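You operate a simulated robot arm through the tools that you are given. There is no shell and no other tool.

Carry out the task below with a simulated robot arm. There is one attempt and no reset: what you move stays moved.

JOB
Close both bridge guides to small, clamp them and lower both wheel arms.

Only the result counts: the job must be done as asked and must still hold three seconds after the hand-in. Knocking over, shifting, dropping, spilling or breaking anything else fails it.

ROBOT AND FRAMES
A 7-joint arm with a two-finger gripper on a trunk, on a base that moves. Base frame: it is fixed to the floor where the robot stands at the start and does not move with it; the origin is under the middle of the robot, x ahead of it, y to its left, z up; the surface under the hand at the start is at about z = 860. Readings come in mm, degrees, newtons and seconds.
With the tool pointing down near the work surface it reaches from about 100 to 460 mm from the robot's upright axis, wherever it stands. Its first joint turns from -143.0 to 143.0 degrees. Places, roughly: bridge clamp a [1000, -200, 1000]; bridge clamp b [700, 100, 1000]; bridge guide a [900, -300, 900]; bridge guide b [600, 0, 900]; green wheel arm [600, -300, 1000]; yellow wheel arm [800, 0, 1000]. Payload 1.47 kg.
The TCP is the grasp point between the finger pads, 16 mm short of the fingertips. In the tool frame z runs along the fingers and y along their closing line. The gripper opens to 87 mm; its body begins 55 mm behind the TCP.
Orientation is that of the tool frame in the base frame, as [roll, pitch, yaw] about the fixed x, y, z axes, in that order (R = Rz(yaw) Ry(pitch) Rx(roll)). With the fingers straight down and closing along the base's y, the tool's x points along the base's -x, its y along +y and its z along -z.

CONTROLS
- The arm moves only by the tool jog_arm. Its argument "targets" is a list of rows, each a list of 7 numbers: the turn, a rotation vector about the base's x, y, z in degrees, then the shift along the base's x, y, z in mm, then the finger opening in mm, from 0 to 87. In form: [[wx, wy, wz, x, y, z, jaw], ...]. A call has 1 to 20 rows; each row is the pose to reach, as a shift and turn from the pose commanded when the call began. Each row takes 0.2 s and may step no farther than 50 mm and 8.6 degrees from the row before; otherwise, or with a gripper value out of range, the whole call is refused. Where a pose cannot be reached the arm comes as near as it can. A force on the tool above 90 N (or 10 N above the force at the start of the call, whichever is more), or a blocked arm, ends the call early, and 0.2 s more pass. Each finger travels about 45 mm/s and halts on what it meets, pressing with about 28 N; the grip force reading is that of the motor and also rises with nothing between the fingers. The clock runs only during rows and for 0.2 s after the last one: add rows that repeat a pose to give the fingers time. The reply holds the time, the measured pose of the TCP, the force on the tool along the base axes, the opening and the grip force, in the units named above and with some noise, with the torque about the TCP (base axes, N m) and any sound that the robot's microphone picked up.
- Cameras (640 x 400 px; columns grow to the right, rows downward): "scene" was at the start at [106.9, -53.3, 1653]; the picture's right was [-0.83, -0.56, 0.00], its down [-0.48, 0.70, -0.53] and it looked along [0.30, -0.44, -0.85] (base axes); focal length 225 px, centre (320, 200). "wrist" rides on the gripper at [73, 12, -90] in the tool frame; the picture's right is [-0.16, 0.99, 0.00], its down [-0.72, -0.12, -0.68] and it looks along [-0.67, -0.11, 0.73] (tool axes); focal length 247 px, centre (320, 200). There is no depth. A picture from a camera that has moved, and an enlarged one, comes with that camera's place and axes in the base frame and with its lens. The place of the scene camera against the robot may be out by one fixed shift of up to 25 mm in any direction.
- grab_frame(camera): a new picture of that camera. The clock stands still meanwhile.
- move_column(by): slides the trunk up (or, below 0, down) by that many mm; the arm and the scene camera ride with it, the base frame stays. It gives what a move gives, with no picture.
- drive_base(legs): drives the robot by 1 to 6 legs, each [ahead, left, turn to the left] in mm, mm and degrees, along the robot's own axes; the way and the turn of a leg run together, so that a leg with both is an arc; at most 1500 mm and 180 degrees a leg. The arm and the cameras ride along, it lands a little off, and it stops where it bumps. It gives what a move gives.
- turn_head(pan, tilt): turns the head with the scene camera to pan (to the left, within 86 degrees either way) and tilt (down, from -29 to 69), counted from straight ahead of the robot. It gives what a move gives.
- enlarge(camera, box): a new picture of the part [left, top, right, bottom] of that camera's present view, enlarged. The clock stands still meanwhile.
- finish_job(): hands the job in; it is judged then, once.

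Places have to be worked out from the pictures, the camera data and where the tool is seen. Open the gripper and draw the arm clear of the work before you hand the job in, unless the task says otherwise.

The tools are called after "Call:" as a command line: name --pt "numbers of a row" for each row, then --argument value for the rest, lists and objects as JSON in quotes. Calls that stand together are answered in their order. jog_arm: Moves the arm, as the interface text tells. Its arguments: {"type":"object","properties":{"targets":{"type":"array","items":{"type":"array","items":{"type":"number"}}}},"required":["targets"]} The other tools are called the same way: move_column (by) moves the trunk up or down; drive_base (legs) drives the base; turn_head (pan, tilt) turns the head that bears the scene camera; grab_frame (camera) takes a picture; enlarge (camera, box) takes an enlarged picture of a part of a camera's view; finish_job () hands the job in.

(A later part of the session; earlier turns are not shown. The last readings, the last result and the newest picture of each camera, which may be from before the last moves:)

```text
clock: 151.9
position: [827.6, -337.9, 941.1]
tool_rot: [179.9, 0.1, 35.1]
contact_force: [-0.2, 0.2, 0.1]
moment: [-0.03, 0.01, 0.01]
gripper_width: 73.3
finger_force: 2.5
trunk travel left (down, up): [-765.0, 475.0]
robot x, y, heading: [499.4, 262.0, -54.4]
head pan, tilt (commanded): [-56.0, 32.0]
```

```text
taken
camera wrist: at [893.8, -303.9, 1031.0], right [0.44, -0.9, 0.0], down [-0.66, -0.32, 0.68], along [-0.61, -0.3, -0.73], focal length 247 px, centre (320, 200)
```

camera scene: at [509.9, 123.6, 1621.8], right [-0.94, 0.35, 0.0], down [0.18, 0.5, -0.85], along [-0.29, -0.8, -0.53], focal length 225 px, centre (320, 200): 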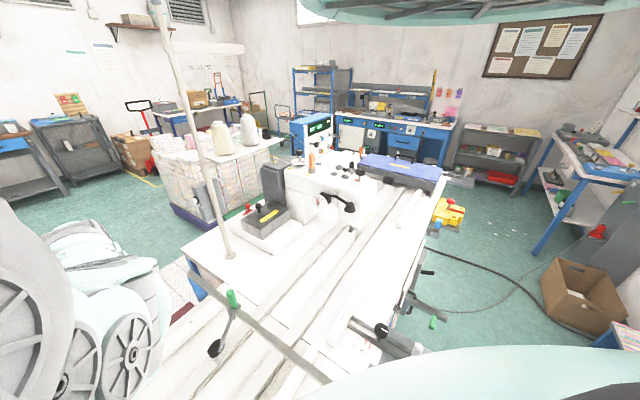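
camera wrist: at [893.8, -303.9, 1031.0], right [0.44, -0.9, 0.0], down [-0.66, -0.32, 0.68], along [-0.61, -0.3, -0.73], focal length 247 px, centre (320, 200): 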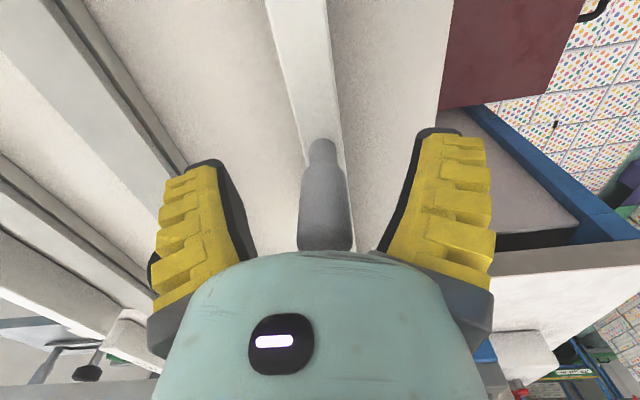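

Peg A is neatly between the fingers. I close the jaw on it.

Call:
jog_arm --pt "0 0 0 0 0 0 40" --pt "0 0 0 0 0 0 25" --pt "0 0 0 0 0 0 15" --pt "0 0 0 0 0 0 5" --pt "0 0 0 0 0 0 5" --pt "0 0 0 0 0 0 5"

```text
clock: 153.3
position: [826.4, -339.2, 940.6]
tool_rot: [179.9, 0.3, 35.0]
contact_force: [-1.1, -5.2, -2.4]
moment: [-0.1, 0.15, 0.03]
gripper_width: 13.0
finger_force: 29.8
trunk travel left (down, up): [-765.0, 475.0]
robot x, y, heading: [503.2, 261.3, -54.2]
head pan, tilt (commanded): [-56.0, 32.0]
```

Gripped (13 mm). I pull guide A inward (−u) 25 mm first, then check.

Call:
jog_arm --pt "0 0 0 -2.9 4.1 0 5" --pt "0 0 0 -5.8 8.2 0 5" --pt "0 0 0 -8.6 12.3 0 5" --pt "0 0 0 -11.5 16.3 0 5" --pt "0 0 0 -14.4 20.4 0 5" --pt "0 0 0 -14.4 20.4 0 5"

Call:
grab_frame --camera "wrist"

```text
clock: 154.7
position: [811.3, -319.3, 940.0]
tool_rot: [179.8, 0.2, 35.2]
contact_force: [-4.3, -8.4, -1.8]
moment: [-0.1, 0.1, 0.03]
gripper_width: 12.3
finger_force: 30.2
trunk travel left (down, up): [-765.0, 475.0]
robot x, y, heading: [503.4, 262.0, -54.0]
head pan, tilt (commanded): [-56.0, 32.0]
```

```text
taken
camera wrist: at [877.6, -284.9, 1031.2], right [0.44, -0.9, 0.0], down [-0.66, -0.32, 0.68], along [-0.61, -0.3, -0.73], focal length 247 px, centre (320, 200)
```

wrist: 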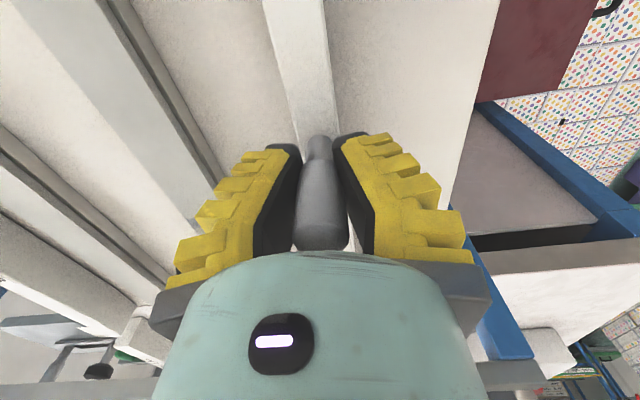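

Guide A follows well. I pull a further 27 mm (52 mm total).

Call:
jog_arm --pt "0 0 0 -2.9 4.1 0 5" --pt "0 0 0 -5.8 8.2 0 5" --pt "0 0 0 -8.6 12.3 0 5" --pt "0 0 0 -11.5 16.3 0 5" --pt "0 0 0 -14.4 20.4 0 5" --pt "0 0 0 -15.6 22.1 0 5" --pt "0 0 0 -15.6 22.1 0 5"

```text
clock: 156.3
position: [795.2, -297.6, 940.5]
tool_rot: [179.8, 0.2, 35.2]
contact_force: [-7.6, -10.4, -2.9]
moment: [-0.07, 0.04, 0.0]
gripper_width: 12.0
finger_force: 30.2
trunk travel left (down, up): [-765.0, 475.0]
robot x, y, heading: [501.1, 254.1, -54.4]
head pan, tilt (commanded): [-56.0, 32.0]
```

Moved 52 mm. I open the jaw, raise the trunk 225 mm, and slide the tool +v past clamp A to view its scale from the +v side.

Call:
jog_arm --pt "0 0 0 0 0 0 30" --pt "0 0 0 0 0 0 50" --pt "0 0 0 0 0 0 70" --pt "0 0 0 0 0 0 70" --pt "0 0 0 0 0 0 70"

Call:
move_column --by 225

Call:
jog_arm --pt "0 0 0 36 25.4 0 50" --pt "0 0 0 72 50.7 0 30" --pt "0 0 0 108 76 0 10" --pt "0 0 0 144 101.4 0 0" --pt "0 0 0 180 126.8 0 0" --pt "0 0 0 180 126.8 0 0"

Call:
grab_frame --camera "wrist"

```text
clock: 157.5
position: [797.0, -294.0, 939.2]
tool_rot: [179.9, 0.1, 35.2]
contact_force: [-0.7, 0.4, 0.8]
moment: [-0.03, 0.02, -0.01]
gripper_width: 73.5
finger_force: 3.1
trunk travel left (down, up): [-765.0, 475.0]
robot x, y, heading: [500.9, 258.9, -54.2]
head pan, tilt (commanded): [-56.0, 32.0]
```

```text
clock: 159.8
position: [796.8, -294.9, 1165.5]
tool_rot: [179.9, 0.1, 35.2]
contact_force: [0.9, -0.3, 0.3]
moment: [-0.04, -0.02, 0.03]
gripper_width: 73.3
finger_force: 1.9
trunk travel left (down, up): [-990.0, 250.0]
robot x, y, heading: [498.9, 261.8, -54.0]
head pan, tilt (commanded): [-56.0, 32.0]
```

```text
clock: 161.2
position: [977.3, -167.8, 1165.8]
tool_rot: [180.0, 0.1, 35.2]
contact_force: [-0.4, -0.1, 0.0]
moment: [-0.04, -0.01, 0.01]
gripper_width: 0.0
finger_force: 22.2
trunk travel left (down, up): [-990.0, 250.0]
robot x, y, heading: [502.3, 260.7, -54.5]
head pan, tilt (commanded): [-56.0, 32.0]
```

```text
taken
camera wrist: at [1044.0, -135.0, 1256.1], right [0.44, -0.9, 0.0], down [-0.66, -0.32, 0.68], along [-0.61, -0.3, -0.73], focal length 247 px, centre (320, 200)
```

wrist: 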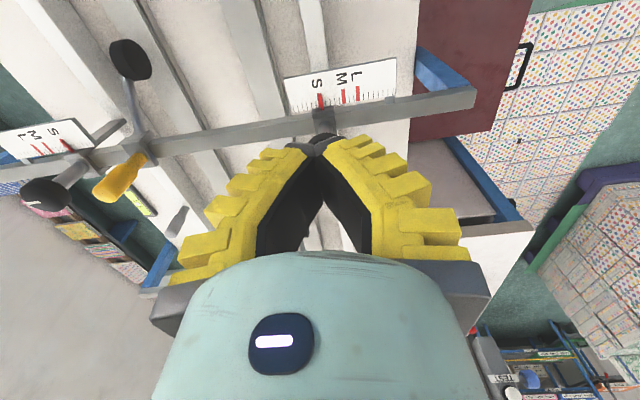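

Both scales are visible from here. I zoom on each pointer.

Call:
enlarge --camera "wrist" --box '[295, 75, 375, 130]'

Call:
enlarge --camera "wrist" --box '[20, 115, 110, 180]'

Call:
enlarge --camera "wrist" --box '[80, 30, 190, 210]'

```text
7.27 times, centred on (335, 102) of wrist
camera zoom: at [1044.0, -135.0, 1256.1], right [0.44, -0.9, 0.0], down [-0.66, -0.32, 0.68], along [-0.61, -0.3, -0.73], focal length 1796 px, centre (211, 909)
```

zoom: 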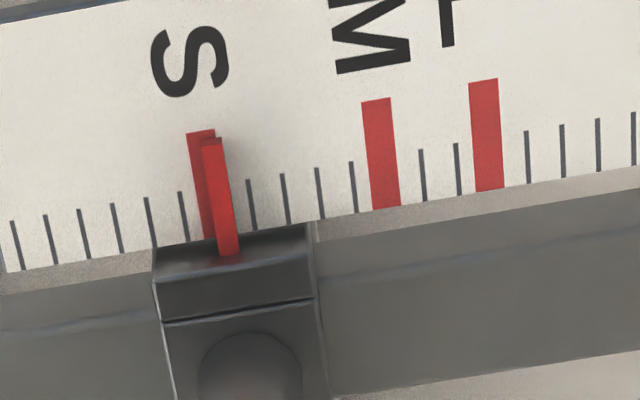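

```text
6.15 times, centred on (65, 148) of wrist
camera zoom: at [1044.0, -135.0, 1256.1], right [0.44, -0.9, 0.0], down [-0.66, -0.32, 0.68], along [-0.61, -0.3, -0.73], focal length 1520 px, centre (1889, 523)
```

zoom: 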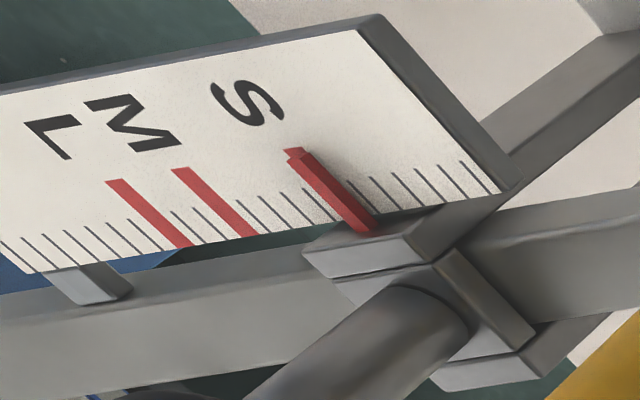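

```text
2.22 times, centred on (135, 120) of wrist
camera zoom: at [1044.0, -135.0, 1256.1], right [0.44, -0.9, 0.0], down [-0.66, -0.32, 0.68], along [-0.61, -0.3, -0.73], focal length 549 px, centre (731, 378)
```

zoom: 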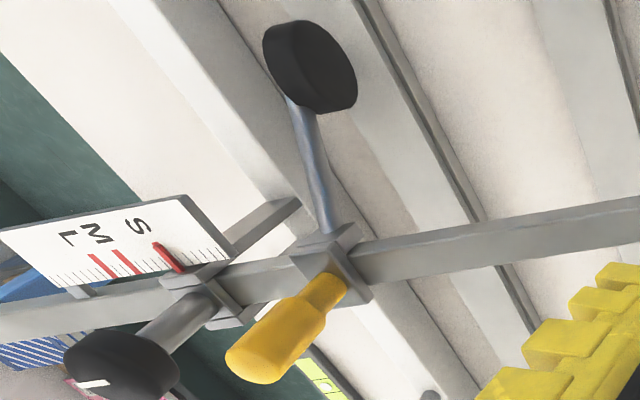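

Pointer A is ~1.5 mm outward of the S centre. I zoom more on pointer B from this angle to quantify it too.

Call:
enlarge --camera "wrist" --box '[52, 128, 88, 156]'

Call:
enlarge --camera "wrist" --box '[306, 84, 346, 114]'

```text
14.29 times, centred on (70, 142) of wrist
camera zoom: at [1044.0, -135.0, 1256.1], right [0.44, -0.9, 0.0], down [-0.66, -0.32, 0.68], along [-0.61, -0.3, -0.73], focal length 3528 px, centre (3891, 1029)
```

zoom: 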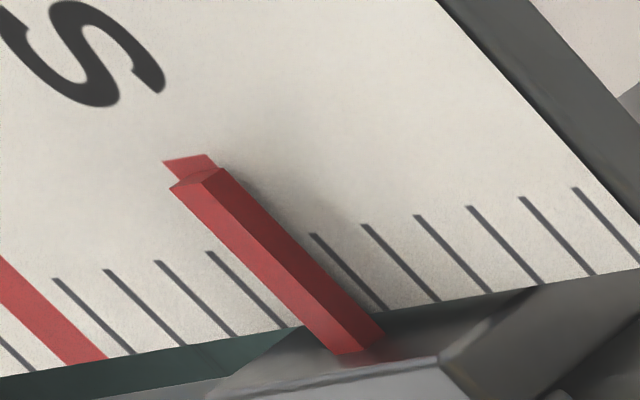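

```text
13.33 times, centred on (326, 99) of wrist
camera zoom: at [1044.0, -135.0, 1256.1], right [0.44, -0.9, 0.0], down [-0.66, -0.32, 0.68], along [-0.61, -0.3, -0.73], focal length 3293 px, centre (240, 1547)
```

zoom: 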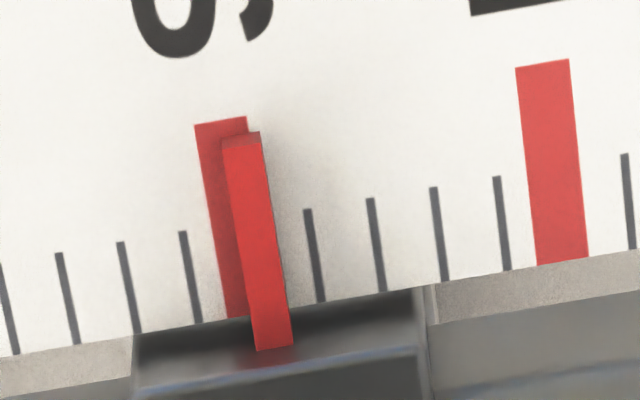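

Measured: pointer A is ≈1.2 mm outside S, pointer B ≈1.7 mm inside S. I now go above knob A (≈[930,-196]) with yaw ≈150° so there is room to turn ~115° clockwise.

Call:
jog_arm --pt "0 0 8.3 -3 -2 0 20" --pt "0 0 16.6 -7 -4 0 40" --pt "0 0 24.9 -10 -6 0 60" --pt "0 0 33.2 -13 -8 0 70" --pt "0 0 41.5 -17 -10 0 70" --pt "0 0 49.8 -20 -12 0 70" --pt "0 0 58.1 -23 -14 0 70" --pt "0 0 66.4 -27 -16 0 70" --pt "0 0 74.7 -30 -18 0 70" --pt "0 0 83 -33 -20 0 70" --pt "0 0 91.3 -37 -22 0 70" --pt "0 0 99.6 -40 -24 0 70" --pt "0 0 107.9 -43 -26 0 70" --pt "0 0 115 -46.8 -28.2 0 70" --pt "0 0 115 -46.8 -28.2 0 70"

Call:
grab_frame --camera "wrist"

```text
clock: 164.4
position: [931.7, -196.6, 1162.6]
tool_rot: [-179.9, 0.0, 150.3]
contact_force: [-0.4, 0.1, -0.9]
moment: [-0.07, 0.02, 0.02]
gripper_width: 73.7
finger_force: 2.1
out of reach, approached as far as the arm can: row 12, 13
trunk travel left (down, up): [-990.0, 250.0]
robot x, y, heading: [503.7, 260.3, -54.4]
head pan, tilt (commanded): [-56.0, 32.0]
```

```text
taken
camera wrist: at [873.4, -149.7, 1253.3], right [0.63, 0.78, 0.0], down [0.57, -0.46, 0.68], along [0.53, -0.43, -0.73], focal length 247 px, centre (320, 200)
```

wrist: 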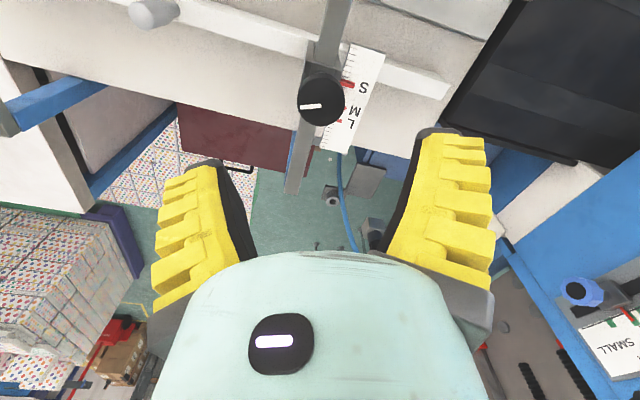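

Knob A's centre computes to ≈[931.5,-195.6], right under the TCP. I lower the trunk 60 mm, recheck, then the rest.

Call:
move_column --by -66

Call:
grab_frame --camera "wrist"

```text
clock: 165.5
position: [931.7, -197.2, 1097.7]
tool_rot: [179.9, 0.1, 150.3]
contact_force: [-0.5, 0.0, 0.1]
moment: [-0.03, 0.0, -0.02]
gripper_width: 73.5
finger_force: 2.3
trunk travel left (down, up): [-924.0, 316.0]
robot x, y, heading: [500.0, 258.3, -54.3]
head pan, tilt (commanded): [-56.0, 32.0]
```

```text
taken
camera wrist: at [874.0, -150.1, 1187.6], right [0.63, 0.78, 0.0], down [0.57, -0.46, 0.68], along [0.53, -0.43, -0.73], focal length 247 px, centre (320, 200)
```

wrist: 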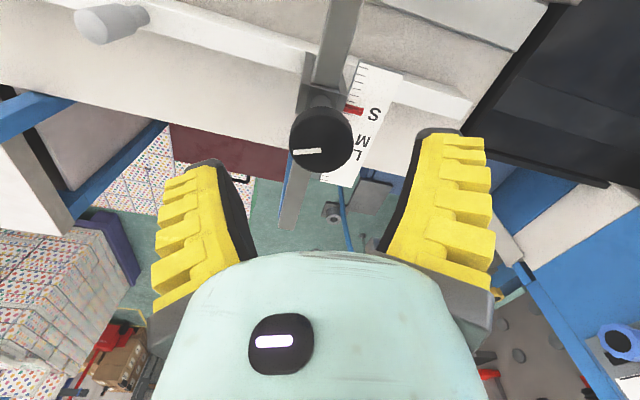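

Aligned within a few mm. I lower 41 mm and close on the knob.

Call:
move_column --by -41

Call:
jog_arm --pt "0 0 0 0 0 0 55" --pt "0 0 0 0 0 0 45" --pt "0 0 0 0 0 0 35" --pt "0 0 0 0 0 0 25" --pt "0 0 0 0 0 0 20" --pt "0 0 0 0 0 0 20"

Call:
grab_frame --camera "wrist"

```text
clock: 166.3
position: [931.3, -198.0, 1055.9]
tool_rot: [179.9, 0.1, 150.1]
contact_force: [-0.1, 0.5, 0.0]
moment: [0.0, 0.01, 0.0]
gripper_width: 73.5
finger_force: 2.6
trunk travel left (down, up): [-883.0, 357.0]
robot x, y, heading: [504.0, 260.5, -54.4]
head pan, tilt (commanded): [-56.0, 32.0]
```

```text
clock: 167.7
position: [932.1, -197.8, 1056.6]
tool_rot: [-180.0, 0.1, 150.3]
contact_force: [-0.3, 2.2, 3.7]
moment: [-0.09, -0.21, 0.02]
gripper_width: 31.6
finger_force: 30.0
trunk travel left (down, up): [-883.0, 357.0]
robot x, y, heading: [502.7, 258.9, -54.3]
head pan, tilt (commanded): [-56.0, 32.0]
```

```text
taken
camera wrist: at [874.6, -149.8, 1146.8], right [0.63, 0.78, 0.0], down [0.57, -0.46, 0.68], along [0.53, -0.43, -0.73], focal length 247 px, centre (320, 200)
```

wrist: 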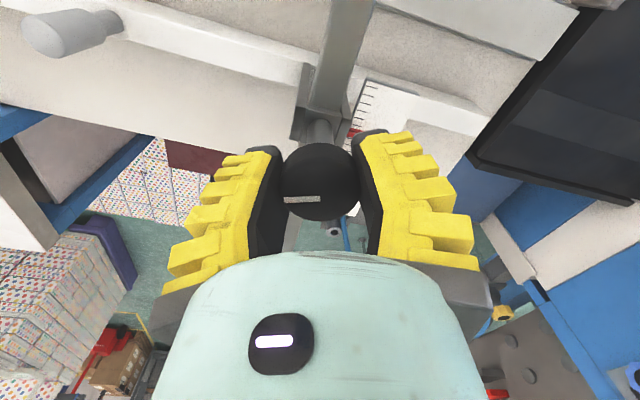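

The knob sits ~3 mm off-centre along the pads (31.6 mm chord). I reopen, shift 3.4 mm inward, and regrip.

Call:
jog_arm --pt "0 0 0 0 0 0 45" --pt "0 0 0 0 0 0 55" --pt "0 0 0 -2 2.8 0 55" --pt "0 0 0 -2 2.8 0 45" --pt "0 0 0 -2 2.8 0 30" --pt "0 0 0 -2 2.8 0 20" --pt "0 0 0 -2 2.8 0 20"

Call:
enlarge --camera "wrist" --box '[240, 80, 440, 250]'

```text
clock: 169.3
position: [931.2, -197.7, 1053.5]
tool_rot: [179.9, 0.0, 150.2]
contact_force: [-2.2, 0.0, 2.8]
moment: [-0.19, -0.34, 0.03]
gripper_width: 33.8
finger_force: 29.8
trunk travel left (down, up): [-883.0, 357.0]
robot x, y, heading: [498.7, 263.1, -54.5]
head pan, tilt (commanded): [-56.0, 32.0]
```

```text
2.35 times, centred on (340, 165) of wrist
camera zoom: at [873.4, -149.0, 1145.3], right [0.63, 0.78, 0.0], down [0.57, -0.46, 0.68], along [0.53, -0.43, -0.73], focal length 581 px, centre (273, 282)
```

zoom: 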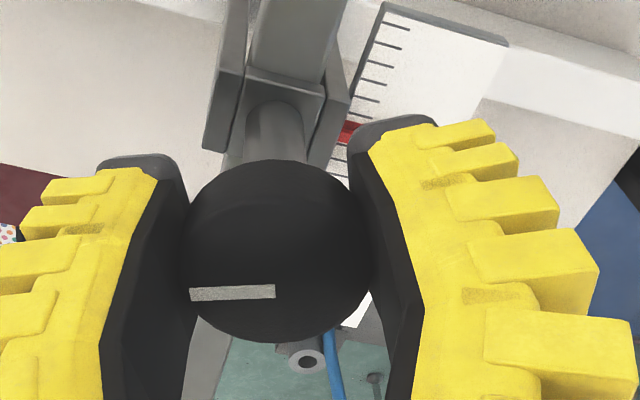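

The inward shift seems limited by the inner reach edge (zeq≈1163, r≈627). I open, raise the trunk 40 mm and lower the arm by the same to work mid-band, and regrip.

Call:
jog_arm --pt "0 0 0 0 0 0 50" --pt "0 0 0 0 0 0 70" --pt "0 0 0 0 0 0 70" --pt "0 0 0 0 0 0 70"

Call:
move_column --by 42

Call:
jog_arm --pt "0 0 0 -0.6 0.9 -15 70" --pt "0 0 0 -0.6 0.9 -30 70" --pt "0 0 0 -0.6 0.9 -40 70" --pt "0 0 0 -0.6 0.9 -40 70"

Call:
grab_frame --camera "wrist"

```text
clock: 170.3
position: [931.8, -195.5, 1055.4]
tool_rot: [179.9, 0.1, 150.2]
contact_force: [-0.6, 0.7, -0.6]
moment: [0.0, -0.03, 0.0]
gripper_width: 73.5
finger_force: 2.3
trunk travel left (down, up): [-883.0, 357.0]
robot x, y, heading: [503.1, 262.3, -54.5]
head pan, tilt (commanded): [-56.0, 32.0]
```

```text
clock: 171.2
position: [930.7, -195.4, 1096.8]
tool_rot: [179.9, -0.1, 150.2]
contact_force: [0.9, -0.4, 0.1]
moment: [0.0, -0.01, 0.02]
gripper_width: 73.7
finger_force: 2.8
trunk travel left (down, up): [-925.0, 315.0]
robot x, y, heading: [499.7, 259.8, -54.5]
head pan, tilt (commanded): [-56.0, 32.0]
```

```text
clock: 172.2
position: [929.4, -195.2, 1057.3]
tool_rot: [179.8, 0.0, 150.2]
contact_force: [-0.7, -0.7, 0.3]
moment: [-0.01, 0.0, -0.02]
gripper_width: 73.3
finger_force: 3.1
trunk travel left (down, up): [-925.0, 315.0]
robot x, y, heading: [502.3, 259.6, -54.5]
head pan, tilt (commanded): [-56.0, 32.0]
```

```text
taken
camera wrist: at [872.6, -148.3, 1148.1], right [0.63, 0.78, 0.0], down [0.57, -0.46, 0.68], along [0.53, -0.43, -0.73], focal length 247 px, centre (320, 200)
```

wrist: 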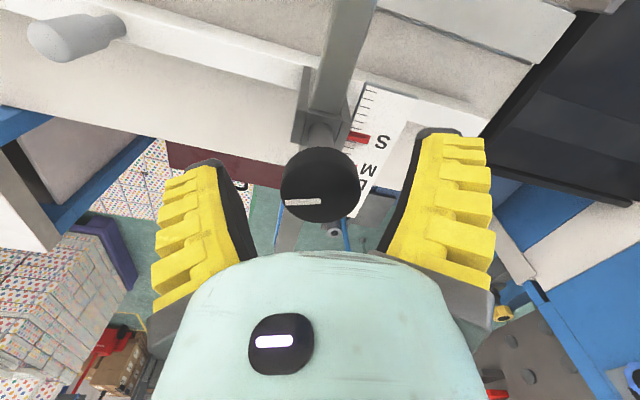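

Well centred now. I close on the knob and check the pointer.

Call:
jog_arm --pt "0 0 0 0 0 0 55" --pt "0 0 0 0 0 0 45" --pt "0 0 0 0 0 0 35" --pt "0 0 0 0 0 0 25" --pt "0 0 0 0 0 0 20" --pt "0 0 0 0 0 0 20"

Call:
enlarge --camera "wrist" --box '[300, 80, 400, 150]'

```text
clock: 173.6
position: [931.1, -197.5, 1059.3]
tool_rot: [179.9, 0.0, 150.2]
contact_force: [-3.5, 1.9, 9.3]
moment: [-0.23, -0.39, 0.01]
gripper_width: 31.5
finger_force: 30.2
trunk travel left (down, up): [-925.0, 315.0]
robot x, y, heading: [502.2, 262.6, -54.4]
head pan, tilt (commanded): [-56.0, 32.0]
```

```text
5.71 times, centred on (350, 115) of wrist
camera zoom: at [872.9, -149.0, 1149.0], right [0.63, 0.78, 0.0], down [0.57, -0.46, 0.68], along [0.53, -0.43, -0.73], focal length 1411 px, centre (149, 686)
```

zoom: 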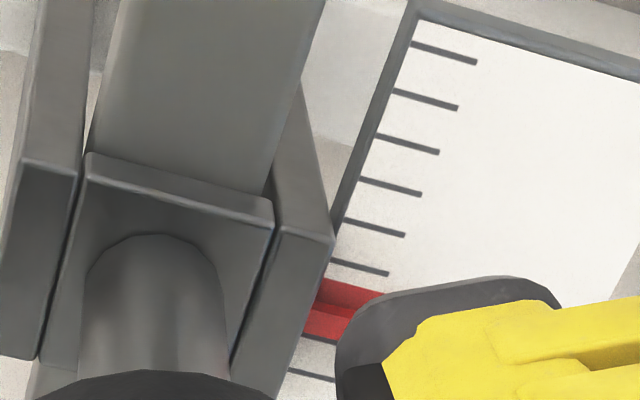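

I shift 1.2 mm inward and turn clockwise 32° in 8° steps.

Call:
jog_arm --pt "0 0 0 -0.7 1.0 -2 20" --pt "0 0 0 -0.7 1.0 -2 20" --pt "0 0 -8 -0.7 1.0 -2 20" --pt "0 0 -16 -0.7 1.0 -2 20" --pt "0 0 -24 -0.7 1.0 -2 20" --pt "0 0 -32 -0.7 1.0 -2 20"

Call:
grab_frame --camera "wrist"

```text
clock: 175.0
position: [932.4, -195.4, 1056.8]
tool_rot: [179.8, 0.2, 118.1]
contact_force: [4.4, -2.5, 16.7]
moment: [-0.13, -0.08, 0.04]
gripper_width: 31.8
finger_force: 30.2
trunk travel left (down, up): [-925.0, 315.0]
robot x, y, heading: [503.8, 261.8, -54.3]
head pan, tilt (commanded): [-56.0, 32.0]
```

```text
taken
camera wrist: at [907.1, -124.5, 1147.3], right [0.95, 0.33, 0.0], down [0.24, -0.69, 0.68], along [0.22, -0.64, -0.73], focal length 247 px, centre (320, 200)
```

wrist: 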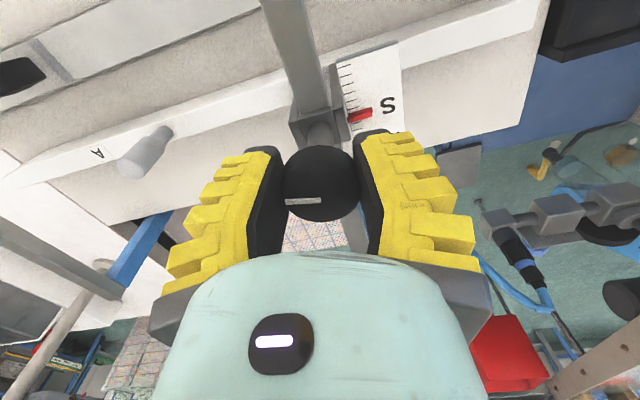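

Knob turns with the fingers. I check the pointer while continuing.

Call:
enlarge --camera "wrist" --box '[330, 90, 390, 135]'

Call:
jog_arm --pt "0 0 -8 0 0 0 20" --pt "0 0 -16 0 0 0 20" --pt "0 0 -24 0 0 0 20" --pt "0 0 -32 0 0 0 20"

Call:
grab_frame --camera "wrist"

```text
8.89 times, centred on (360, 112) of wrist
camera zoom: at [907.1, -124.5, 1147.3], right [0.95, 0.33, 0.0], down [0.24, -0.69, 0.68], along [0.22, -0.64, -0.73], focal length 2195 px, centre (-36, 978)
```

zoom: 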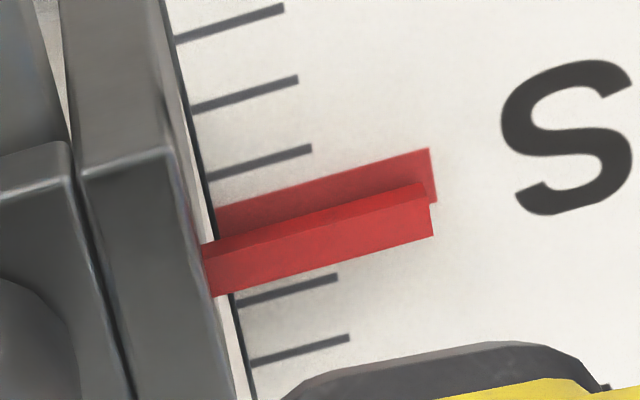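

```text
clock: 176.0
position: [931.4, -195.8, 1056.5]
tool_rot: [179.7, 0.1, 86.2]
contact_force: [8.5, -4.3, 6.5]
moment: [-0.32, -0.08, 0.08]
gripper_width: 31.5
finger_force: 30.3
trunk travel left (down, up): [-925.0, 315.0]
robot x, y, heading: [500.7, 257.2, -54.3]
head pan, tilt (commanded): [-56.0, 32.0]
```

```text
taken
camera wrist: at [948.1, -121.6, 1146.8], right [0.97, -0.22, 0.01], down [-0.17, -0.71, 0.68], along [-0.15, -0.66, -0.73], focal length 247 px, centre (320, 200)
```

wrist: 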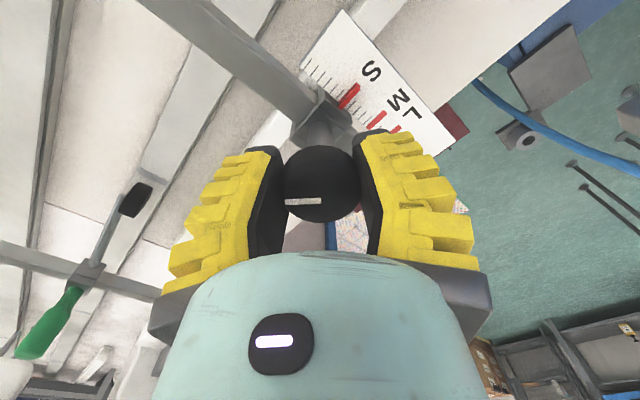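

Pointer A is still ~1.5 mm outside S while I feel ~8 N pushing outward. At 64° of turn the clamp still seems loose, so I push 2.5 mm inward and look at the pointer.

Call:
jog_arm --pt "0 0 0 -0.7 1.0 0 20" --pt "0 0 0 -1.4 2.0 0 20" --pt "0 0 0 -1.4 2.0 0 20"

Call:
enlarge --camera "wrist" --box '[320, 70, 380, 120]'

```text
clock: 176.8
position: [931.9, -194.6, 1055.9]
tool_rot: [179.5, 0.3, 86.1]
contact_force: [22.3, -15.6, -8.4]
moment: [-0.75, -0.12, 0.09]
gripper_width: 30.2
finger_force: 30.2
trunk travel left (down, up): [-925.0, 315.0]
robot x, y, heading: [498.8, 262.8, -54.5]
head pan, tilt (commanded): [-56.0, 32.0]
```

```text
8.00 times, centred on (350, 95) of wrist
camera zoom: at [947.7, -121.3, 1147.1], right [0.97, -0.22, 0.01], down [-0.17, -0.71, 0.68], along [-0.15, -0.67, -0.73], focal length 1976 px, centre (80, 1040)
```

zoom: 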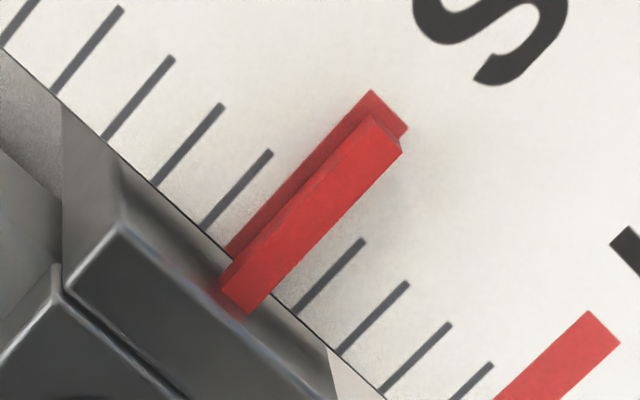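

The pointer is now on the S mark (offset ≈0) while I hold it there with ~25 N. I keep that position and finish the clockwise turn.

Call:
jog_arm --pt "0 0 -8 0 0 0 20" --pt "0 0 -16 0 0 0 20" --pt "0 0 -24 0 0 0 20" --pt "0 0 -32 0 0 0 20"

Call:
grab_frame --camera "wrist"

Call:
enlarge --camera "wrist" --box '[240, 80, 440, 250]'

```text
clock: 177.8
position: [932.8, -195.1, 1057.4]
tool_rot: [179.5, 0.0, 54.1]
contact_force: [24.2, -19.2, -7.0]
moment: [-0.31, 0.06, 0.2]
gripper_width: 27.3
finger_force: 29.9
trunk travel left (down, up): [-925.0, 315.0]
robot x, y, heading: [502.6, 264.3, -54.3]
head pan, tilt (commanded): [-56.0, 32.0]
```

```text
taken
camera wrist: at [983.9, -141.2, 1148.7], right [0.71, -0.71, 0.01], down [-0.52, -0.51, 0.68], along [-0.48, -0.49, -0.73], focal length 247 px, centre (320, 200)
```

wrist: 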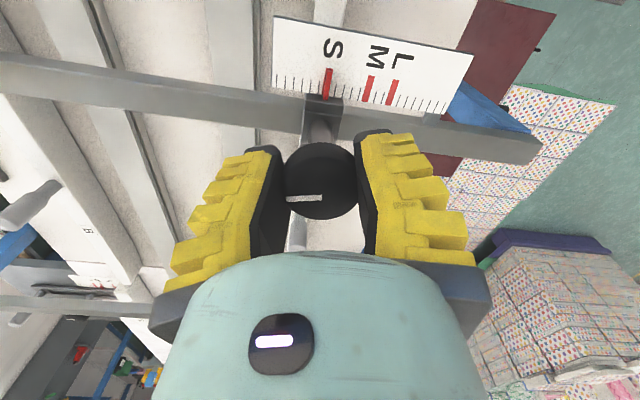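

```text
2.35 times, centred on (340, 165) of wrist
camera zoom: at [983.9, -141.2, 1148.7], right [0.71, -0.71, 0.01], down [-0.52, -0.51, 0.68], along [-0.48, -0.49, -0.73], focal length 581 px, centre (273, 282)
```

zoom: 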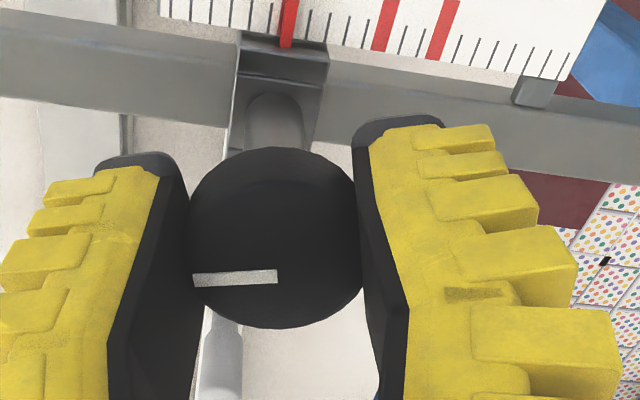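

No slip so far (−96°); about 10–15° remain until the marker points along −u. I relax the side push by 1.5 mm and turn the rest until it stops.

Call:
jog_arm --pt "0 0 0 0.9 -1.2 0 20" --pt "0 0 -6 0.9 -1.2 0 20" --pt "0 0 -12 0.9 -1.2 0 20" --pt "0 0 -18 0.9 -1.2 0 20" --pt "0 0 -24 0.9 -1.2 0 20"

Call:
enlarge --camera "wrist" --box '[240, 80, 440, 250]'

```text
clock: 179.0
position: [931.3, -194.8, 1053.9]
tool_rot: [179.8, 0.0, 30.0]
contact_force: [14.4, -11.7, -2.9]
moment: [0.03, -0.07, 0.11]
gripper_width: 35.4
finger_force: 12.8
trunk travel left (down, up): [-925.0, 315.0]
robot x, y, heading: [505.9, 259.3, -54.4]
head pan, tilt (commanded): [-56.0, 32.0]
```

```text
2.35 times, centred on (340, 165) of wrist
camera zoom: at [999.8, -167.1, 1145.7], right [0.36, -0.93, 0.0], down [-0.69, -0.26, 0.68], along [-0.63, -0.24, -0.73], focal length 581 px, centre (273, 282)
```

zoom: 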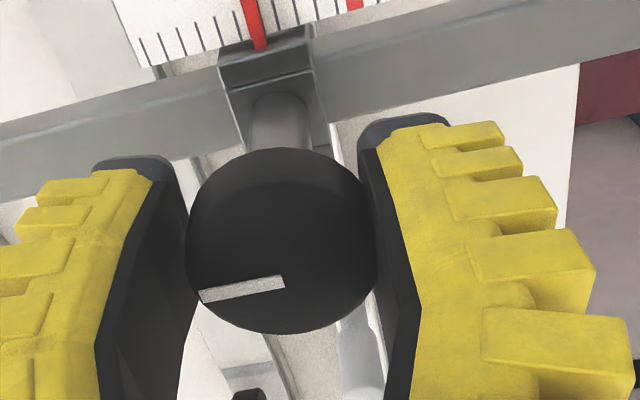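

Turned ~114°, with a few degrees of slip. I try a little more to confirm it is at the stop.

Call:
jog_arm --pt "0 0 0 0 0 0 15" --pt "0 0 0 0 0 0 15" --pt "0 0 -5 0 0 0 15" --pt "0 0 -10 0 0 0 15" --pt "0 0 -15 0 0 0 15"

Call:
enlarge --camera "wrist" --box '[240, 80, 440, 250]'

```text
clock: 180.2
position: [932.7, -195.8, 1056.7]
tool_rot: [179.6, -0.1, 15.1]
contact_force: [12.2, -12.6, 6.0]
moment: [-0.11, -0.27, 0.23]
gripper_width: 29.0
finger_force: 29.5
trunk travel left (down, up): [-925.0, 315.0]
robot x, y, heading: [503.0, 263.9, -54.2]
head pan, tilt (commanded): [-56.0, 32.0]
```

```text
2.35 times, centred on (340, 165) of wrist
camera zoom: at [1004.8, -186.5, 1148.1], right [0.1, -0.99, 0.01], down [-0.73, -0.07, 0.68], along [-0.67, -0.08, -0.74], focal length 581 px, centre (273, 282)
```

zoom: 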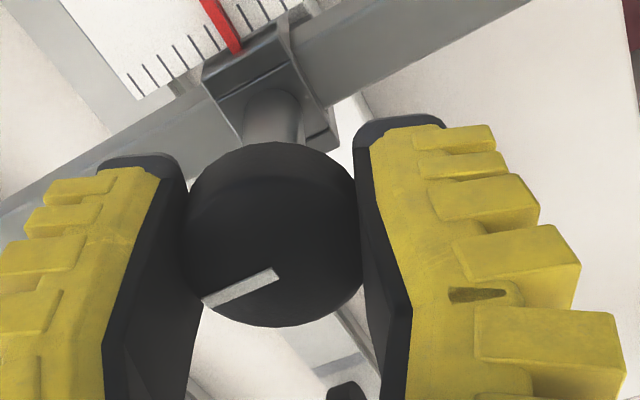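

The marker is now parallel to the bar and the fingers slip: clamp A is at its stop. I open, rise, and check both pointers.

Call:
jog_arm --pt "0 0 0 0 0 0 45" --pt "0 0 0 0 0 0 60" --pt "0 0 0 0 0 0 70" --pt "0 0 0 0 0 0 70"

Call:
move_column --by 110

Call:
grab_frame --camera "wrist"

```text
clock: 181.2
position: [929.2, -192.5, 1053.9]
tool_rot: [179.9, 0.0, 15.3]
contact_force: [0.0, 0.8, 0.3]
moment: [0.02, 0.0, -0.02]
gripper_width: 73.4
finger_force: 2.6
trunk travel left (down, up): [-925.0, 315.0]
robot x, y, heading: [502.0, 256.4, -54.3]
head pan, tilt (commanded): [-56.0, 32.0]
```

```text
clock: 182.6
position: [929.6, -193.4, 1163.7]
tool_rot: [179.8, -0.1, 15.2]
contact_force: [0.4, -1.1, -0.2]
moment: [-0.02, 0.04, 0.01]
gripper_width: 73.6
finger_force: 2.5
trunk travel left (down, up): [-1035.0, 205.0]
robot x, y, heading: [500.7, 261.0, -54.2]
head pan, tilt (commanded): [-56.0, 32.0]
```

```text
taken
camera wrist: at [1002.5, -183.7, 1254.5], right [0.11, -0.99, 0.0], down [-0.73, -0.08, 0.68], along [-0.68, -0.07, -0.73], focal length 247 px, centre (320, 200)
```

wrist: 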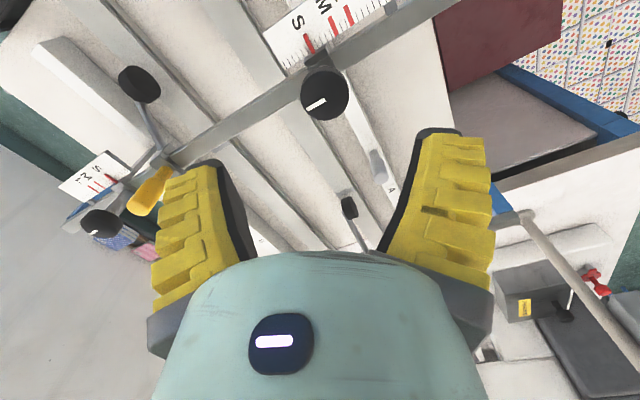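

Call:
enlarge --camera "wrist" --box '[290, 25, 340, 65]'

Call:
enlarge --camera "wrist" --box '[85, 160, 135, 200]'

Call:
enlarge --camera "wrist" --box '[60, 50, 400, 260]'

```text
10.00 times, centred on (315, 45) of wrist
camera zoom: at [1002.5, -183.7, 1254.5], right [0.11, -0.99, 0.0], down [-0.73, -0.08, 0.68], along [-0.68, -0.07, -0.73], focal length 2470 px, centre (370, 1750)
```

zoom: 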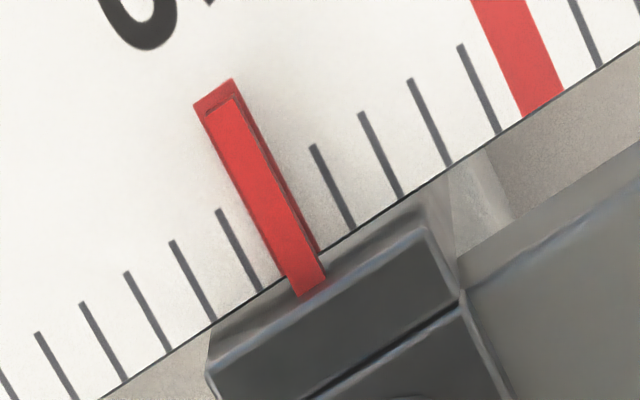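

```text
10.00 times, centred on (110, 180) of wrist
camera zoom: at [1002.5, -183.7, 1254.5], right [0.11, -0.99, 0.0], down [-0.73, -0.08, 0.68], along [-0.68, -0.07, -0.73], focal length 2470 px, centre (2420, 400)
```

zoom: 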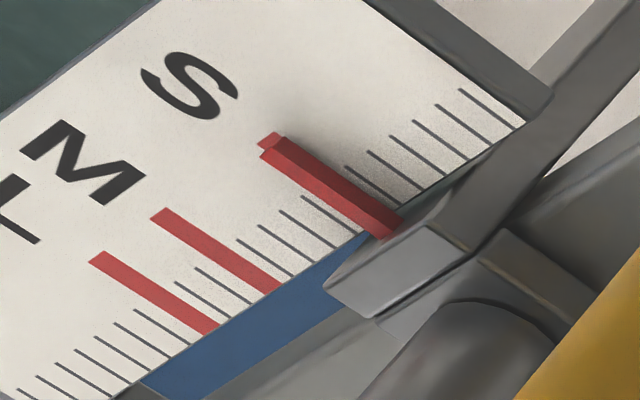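

```text
1.88 times, centred on (230, 155) of wrist
camera zoom: at [1002.5, -183.7, 1254.5], right [0.11, -0.99, 0.0], down [-0.73, -0.08, 0.68], along [-0.68, -0.07, -0.73], focal length 465 px, centre (489, 285)
```

zoom: 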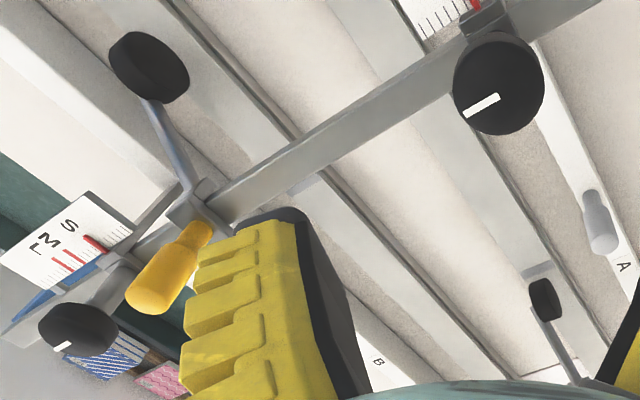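

Pointer A is on S (±0.3 mm) and its knob is locked. Pointer B reads ~1.6 mm past S, so I'll loosen B, recentre, and reclamp. First raise the trunk and drive back to the clamp-B station.

Call:
move_column --by 180

Call:
drive_base --legs '[[-132, 0, 0], [0, 88, 0]]'

```text
clock: 184.6
position: [929.2, -193.2, 1345.0]
tool_rot: [179.9, 0.1, 15.3]
contact_force: [-0.3, -0.1, 0.5]
moment: [-0.01, -0.03, 0.01]
gripper_width: 73.1
finger_force: 2.6
trunk travel left (down, up): [-1215.0, 25.0]
robot x, y, heading: [503.8, 260.9, -54.5]
head pan, tilt (commanded): [-56.0, 32.0]
```

```text
clock: 186.6
position: [925.1, -31.7, 1343.3]
tool_rot: [179.9, 0.1, 15.3]
contact_force: [-0.4, 0.3, 0.2]
moment: [0.01, -0.03, 0.0]
gripper_width: 73.3
finger_force: 2.8
trunk travel left (down, up): [-1215.0, 25.0]
robot x, y, heading: [495.0, 424.7, -54.4]
head pan, tilt (commanded): [-56.0, 32.0]
```

I bring the tool in and down to above knob B (≈[750,53]) with yaw ≈100°, jaw open.

Call:
jog_arm --pt "0 0 7.7 -16 8 -16 70" --pt "0 0 15.4 -32 15 -32 70" --pt "0 0 23.1 -48 23 -48 70" --pt "0 0 30.8 -64 31 -64 70" --pt "0 0 38.5 -80 39 -80 70" --pt "0 0 46.2 -95 46 -97 70" --pt "0 0 53.9 -111 54 -113 70" --pt "0 0 61.6 -127 62 -129 70" --pt "0 0 69.3 -143 70 -145 70" --pt "0 0 77 -159 77 -161 70" --pt "0 0 84.7 -175 85 -177 70" --pt "0 0 84.7 -175 85 -177 70"

Call:
grab_frame --camera "wrist"

```text
clock: 189.2
position: [750.7, 51.9, 1165.4]
tool_rot: [180.0, -0.1, 100.0]
contact_force: [0.0, 0.7, 0.3]
moment: [-0.04, -0.02, -0.01]
gripper_width: 73.4
finger_force: 2.3
trunk travel left (down, up): [-1215.0, 25.0]
robot x, y, heading: [496.0, 421.2, -54.3]
head pan, tilt (commanded): [-56.0, 32.0]
```

```text
taken
camera wrist: at [749.9, 127.0, 1255.9], right [1.0, 0.02, 0.0], down [0.01, -0.73, 0.68], along [0.01, -0.68, -0.73], focal length 247 px, centre (320, 200)
```

wrist: 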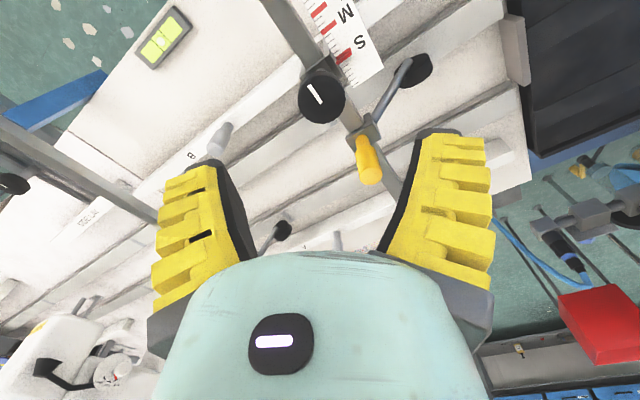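

Predicted position for a centred knob in this view is (320,100.5). I zoom in to measure the actual centre.

Call:
enlarge --camera "wrist" --box '[280, 60, 360, 130]'

```text
5.71 times, centred on (320, 95) of wrist
camera zoom: at [749.9, 127.0, 1255.9], right [1.0, 0.02, 0.0], down [0.01, -0.73, 0.68], along [0.01, -0.68, -0.73], focal length 1411 px, centre (320, 800)
```

zoom: 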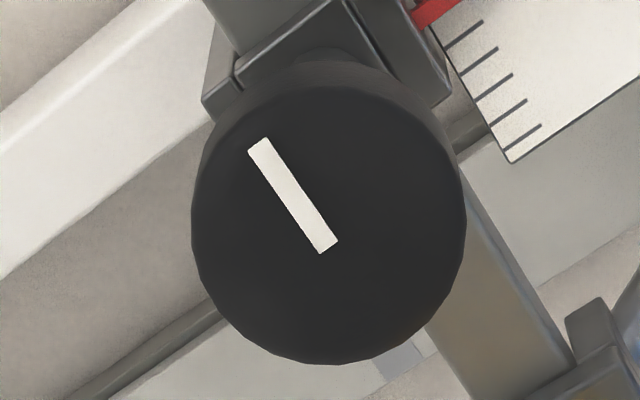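

Knob B is ≈1.5 mm to +x of the tool axis. I shift that, lower 109 mm and close on the knob.

Call:
jog_arm --pt "0 0 0 1.4 0.3 0 70" --pt "0 0 0 1.4 0.3 0 70"

Call:
move_column --by -109

Call:
jog_arm --pt "0 0 0 0 0 0 55" --pt "0 0 0 0 0 0 45" --pt "0 0 0 0 0 0 35" --pt "0 0 0 0 0 0 25" --pt "0 0 0 0 0 0 20" --pt "0 0 0 0 0 0 20"

Call:
grab_frame --camera "wrist"

```text
clock: 189.8
position: [752.3, 52.6, 1166.2]
tool_rot: [179.9, 0.0, 99.8]
contact_force: [-0.1, -0.5, -0.3]
moment: [0.01, -0.02, 0.01]
gripper_width: 73.6
finger_force: 2.6
trunk travel left (down, up): [-1215.0, 25.0]
robot x, y, heading: [496.4, 422.6, -54.5]
head pan, tilt (commanded): [-56.0, 32.0]
```

```text
clock: 191.2
position: [752.4, 52.6, 1056.4]
tool_rot: [179.9, 0.0, 100.0]
contact_force: [-0.4, 0.8, -0.6]
moment: [0.0, -0.03, 0.01]
gripper_width: 73.3
finger_force: 2.6
trunk travel left (down, up): [-1106.0, 134.0]
robot x, y, heading: [493.1, 423.8, -54.3]
head pan, tilt (commanded): [-56.0, 32.0]
```

```text
clock: 192.6
position: [752.4, 50.9, 1056.6]
tool_rot: [179.9, 0.1, 100.0]
contact_force: [-0.8, 2.4, 9.9]
moment: [-0.3, 0.0, -0.04]
gripper_width: 31.6
finger_force: 29.7
trunk travel left (down, up): [-1106.0, 134.0]
robot x, y, heading: [499.0, 421.5, -54.5]
head pan, tilt (commanded): [-56.0, 32.0]
```

```text
taken
camera wrist: at [751.3, 126.9, 1148.0], right [1.0, 0.01, 0.0], down [0.01, -0.73, 0.68], along [0.01, -0.68, -0.73], focal length 247 px, centre (320, 200)
```

wrist: 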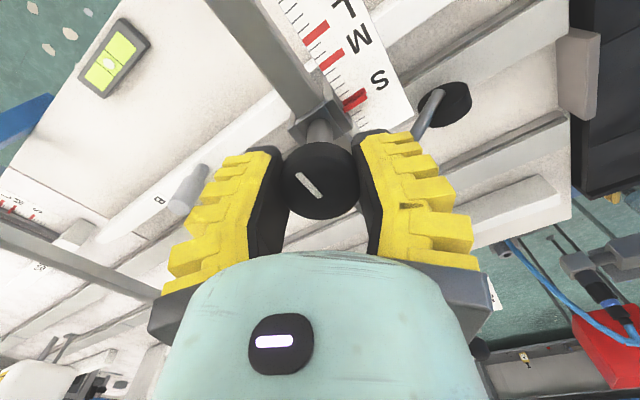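

Gripped, and the pointer is in view. First a quick hold test: I push 3 mm outward (−u) against the clamp and look at force and pointer.

Call:
enlarge --camera "wrist" --box '[325, 70, 385, 125]'

Call:
jog_arm --pt "0 0 0 -0.9 1.2 0 20" --pt "0 0 0 -1.7 2.45 0 20" --pt "0 0 0 -1.7 2.45 0 20"

Call:
enlarge --camera "wrist" --box '[325, 70, 385, 125]'

```text
7.27 times, centred on (355, 98) of wrist
camera zoom: at [751.3, 126.9, 1148.0], right [1.0, 0.01, 0.0], down [0.01, -0.73, 0.68], along [0.01, -0.68, -0.73], focal length 1796 px, centre (66, 946)
```

zoom: 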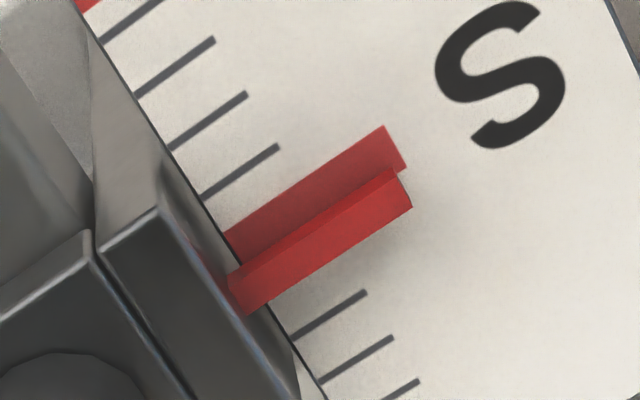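

```text
clock: 193.4
position: [753.0, 52.0, 1057.5]
tool_rot: [179.8, 0.4, 100.0]
contact_force: [7.8, -10.9, -7.8]
moment: [-0.57, -0.07, -0.04]
gripper_width: 27.4
finger_force: 30.3
trunk travel left (down, up): [-1106.0, 134.0]
robot x, y, heading: [499.0, 419.5, -54.3]
head pan, tilt (commanded): [-56.0, 32.0]
```

```text
7.27 times, centred on (355, 98) of wrist
camera zoom: at [751.0, 127.5, 1148.8], right [1.0, 0.01, 0.0], down [0.01, -0.73, 0.69], along [0.01, -0.69, -0.73], focal length 1796 px, centre (66, 946)
```

zoom: 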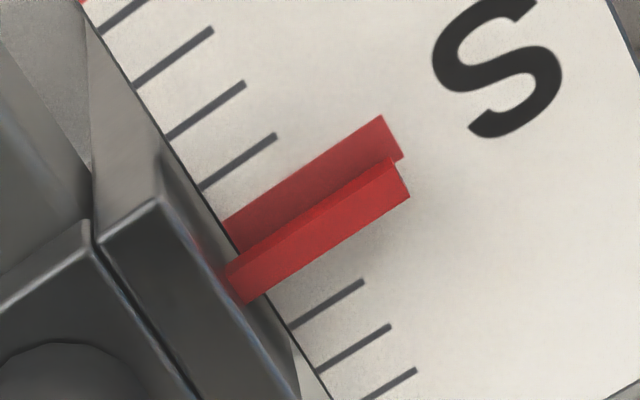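

The clamp holds (the pointer did not move against ~13 N while fingers slid). This view shows B about 2–2.5 mm past S, so recentring is worthwhile. I return to centre and turn the knob counter-clockwise to loosen.

Call:
jog_arm --pt "0 0 0 1.7 -2.45 0 20" --pt "0 0 0 1.7 -2.45 0 20" --pt "0 0 8 1.7 -2.45 0 20" --pt "0 0 16 1.7 -2.45 0 20" --pt "0 0 24 1.7 -2.45 0 20" --pt "0 0 32 1.7 -2.45 0 20" --pt "0 0 40 1.7 -2.45 0 20" --pt "0 0 48 1.7 -2.45 0 20"

Call:
grab_frame --camera "wrist"

```text
clock: 194.8
position: [764.4, -6.9, 1043.0]
tool_rot: [-171.4, 9.0, 128.4]
contact_force: [-21.8, 19.3, 6.8]
moment: [0.13, -0.03, 0.37]
gripper_width: 25.0
finger_force: 1.3
out of reach, approached as far as the arm can: row 4, 5
trunk travel left (down, up): [-1106.0, 134.0]
robot x, y, heading: [497.5, 424.3, -54.1]
head pan, tilt (commanded): [-56.0, 32.0]
stopped in row 6: the force on the tool passed its limit at 108 N (the readings are from after the stop); the commanded pose is now the measured one
```

```text
taken
camera wrist: at [730.6, 76.4, 1117.4], right [0.88, 0.46, -0.12], down [0.37, -0.48, 0.79], along [0.31, -0.74, -0.59], focal length 247 px, centre (320, 200)
```

wrist: 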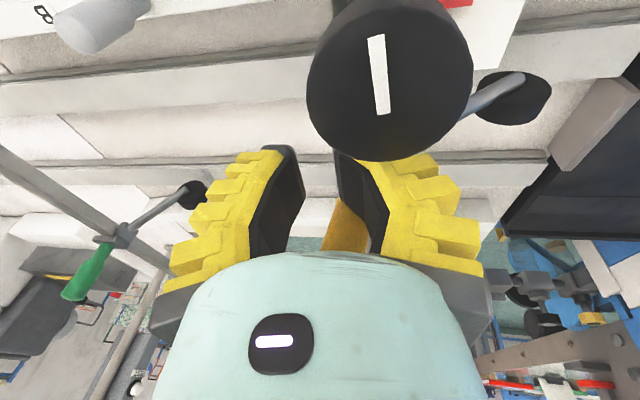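

A reach failure made the arm jump: the tool slid off knob B and now leans on the yellow handle area (≈28 N). I lift straight up with the trunk (no arm motion) to get clear, then inspect.

Call:
move_column --by 110

Call:
grab_frame --camera "wrist"

```text
clock: 196.2
position: [775.7, -16.3, 1158.1]
tool_rot: [-171.8, 10.5, 128.5]
contact_force: [-0.3, 0.0, -0.9]
moment: [0.03, -0.01, -0.01]
gripper_width: 26.1
finger_force: 4.5
trunk travel left (down, up): [-1216.0, 24.0]
robot x, y, heading: [494.7, 423.9, -54.0]
head pan, tilt (commanded): [-56.0, 32.0]
```

```text
taken
camera wrist: at [739.5, 69.1, 1230.5], right [0.88, 0.47, -0.11], down [0.35, -0.47, 0.81], along [0.33, -0.75, -0.58], focal length 247 px, centre (320, 200)
```

wrist: 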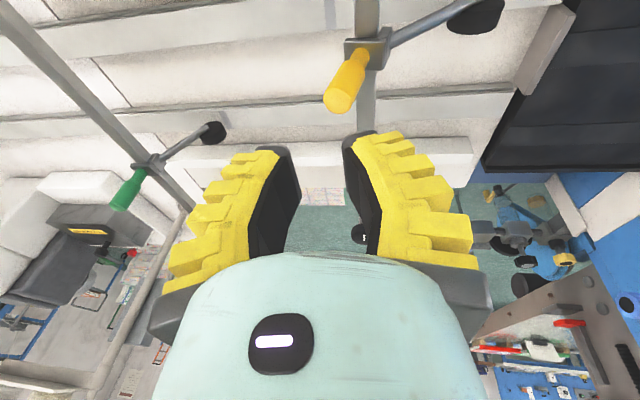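

The tool is free and clear now. I level it, move back above knob B, and rotate the yaw down (the safe direction) to about 60°, watching for reach warnings.

Call:
jog_arm --pt "4.5 0 0 -5 12 4 40" --pt "9 0 0 -10 26 8 60" --pt "13.3 0 0 -15 40 8 70" --pt "13.3 0 0 -20 54 8 70" --pt "13.3 0 0 -24 68 8 70" --pt "13.3 0 0 -24 68 8 70"

Call:
grab_frame --camera "wrist"

```text
clock: 197.6
position: [752.0, 53.0, 1165.0]
tool_rot: [179.8, 0.0, 127.6]
contact_force: [0.0, -0.5, 0.3]
moment: [-0.03, 0.02, 0.01]
gripper_width: 73.4
finger_force: 2.8
trunk travel left (down, up): [-1216.0, 24.0]
robot x, y, heading: [494.5, 422.8, -53.8]
head pan, tilt (commanded): [-56.0, 32.0]
```

```text
taken
camera wrist: at [715.9, 118.4, 1256.3], right [0.88, 0.48, 0.0], down [0.35, -0.64, 0.68], along [0.33, -0.6, -0.73], focal length 247 px, centre (320, 200)
```

wrist: 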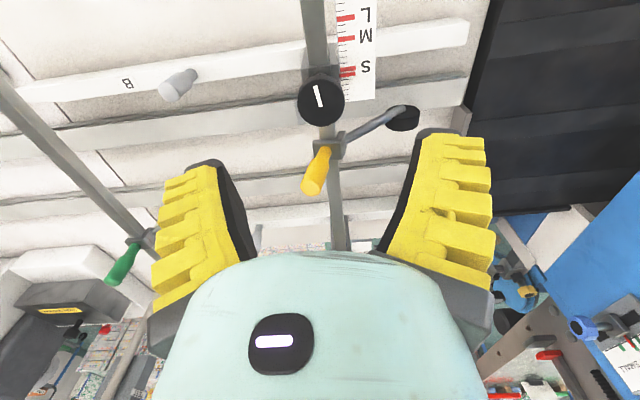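

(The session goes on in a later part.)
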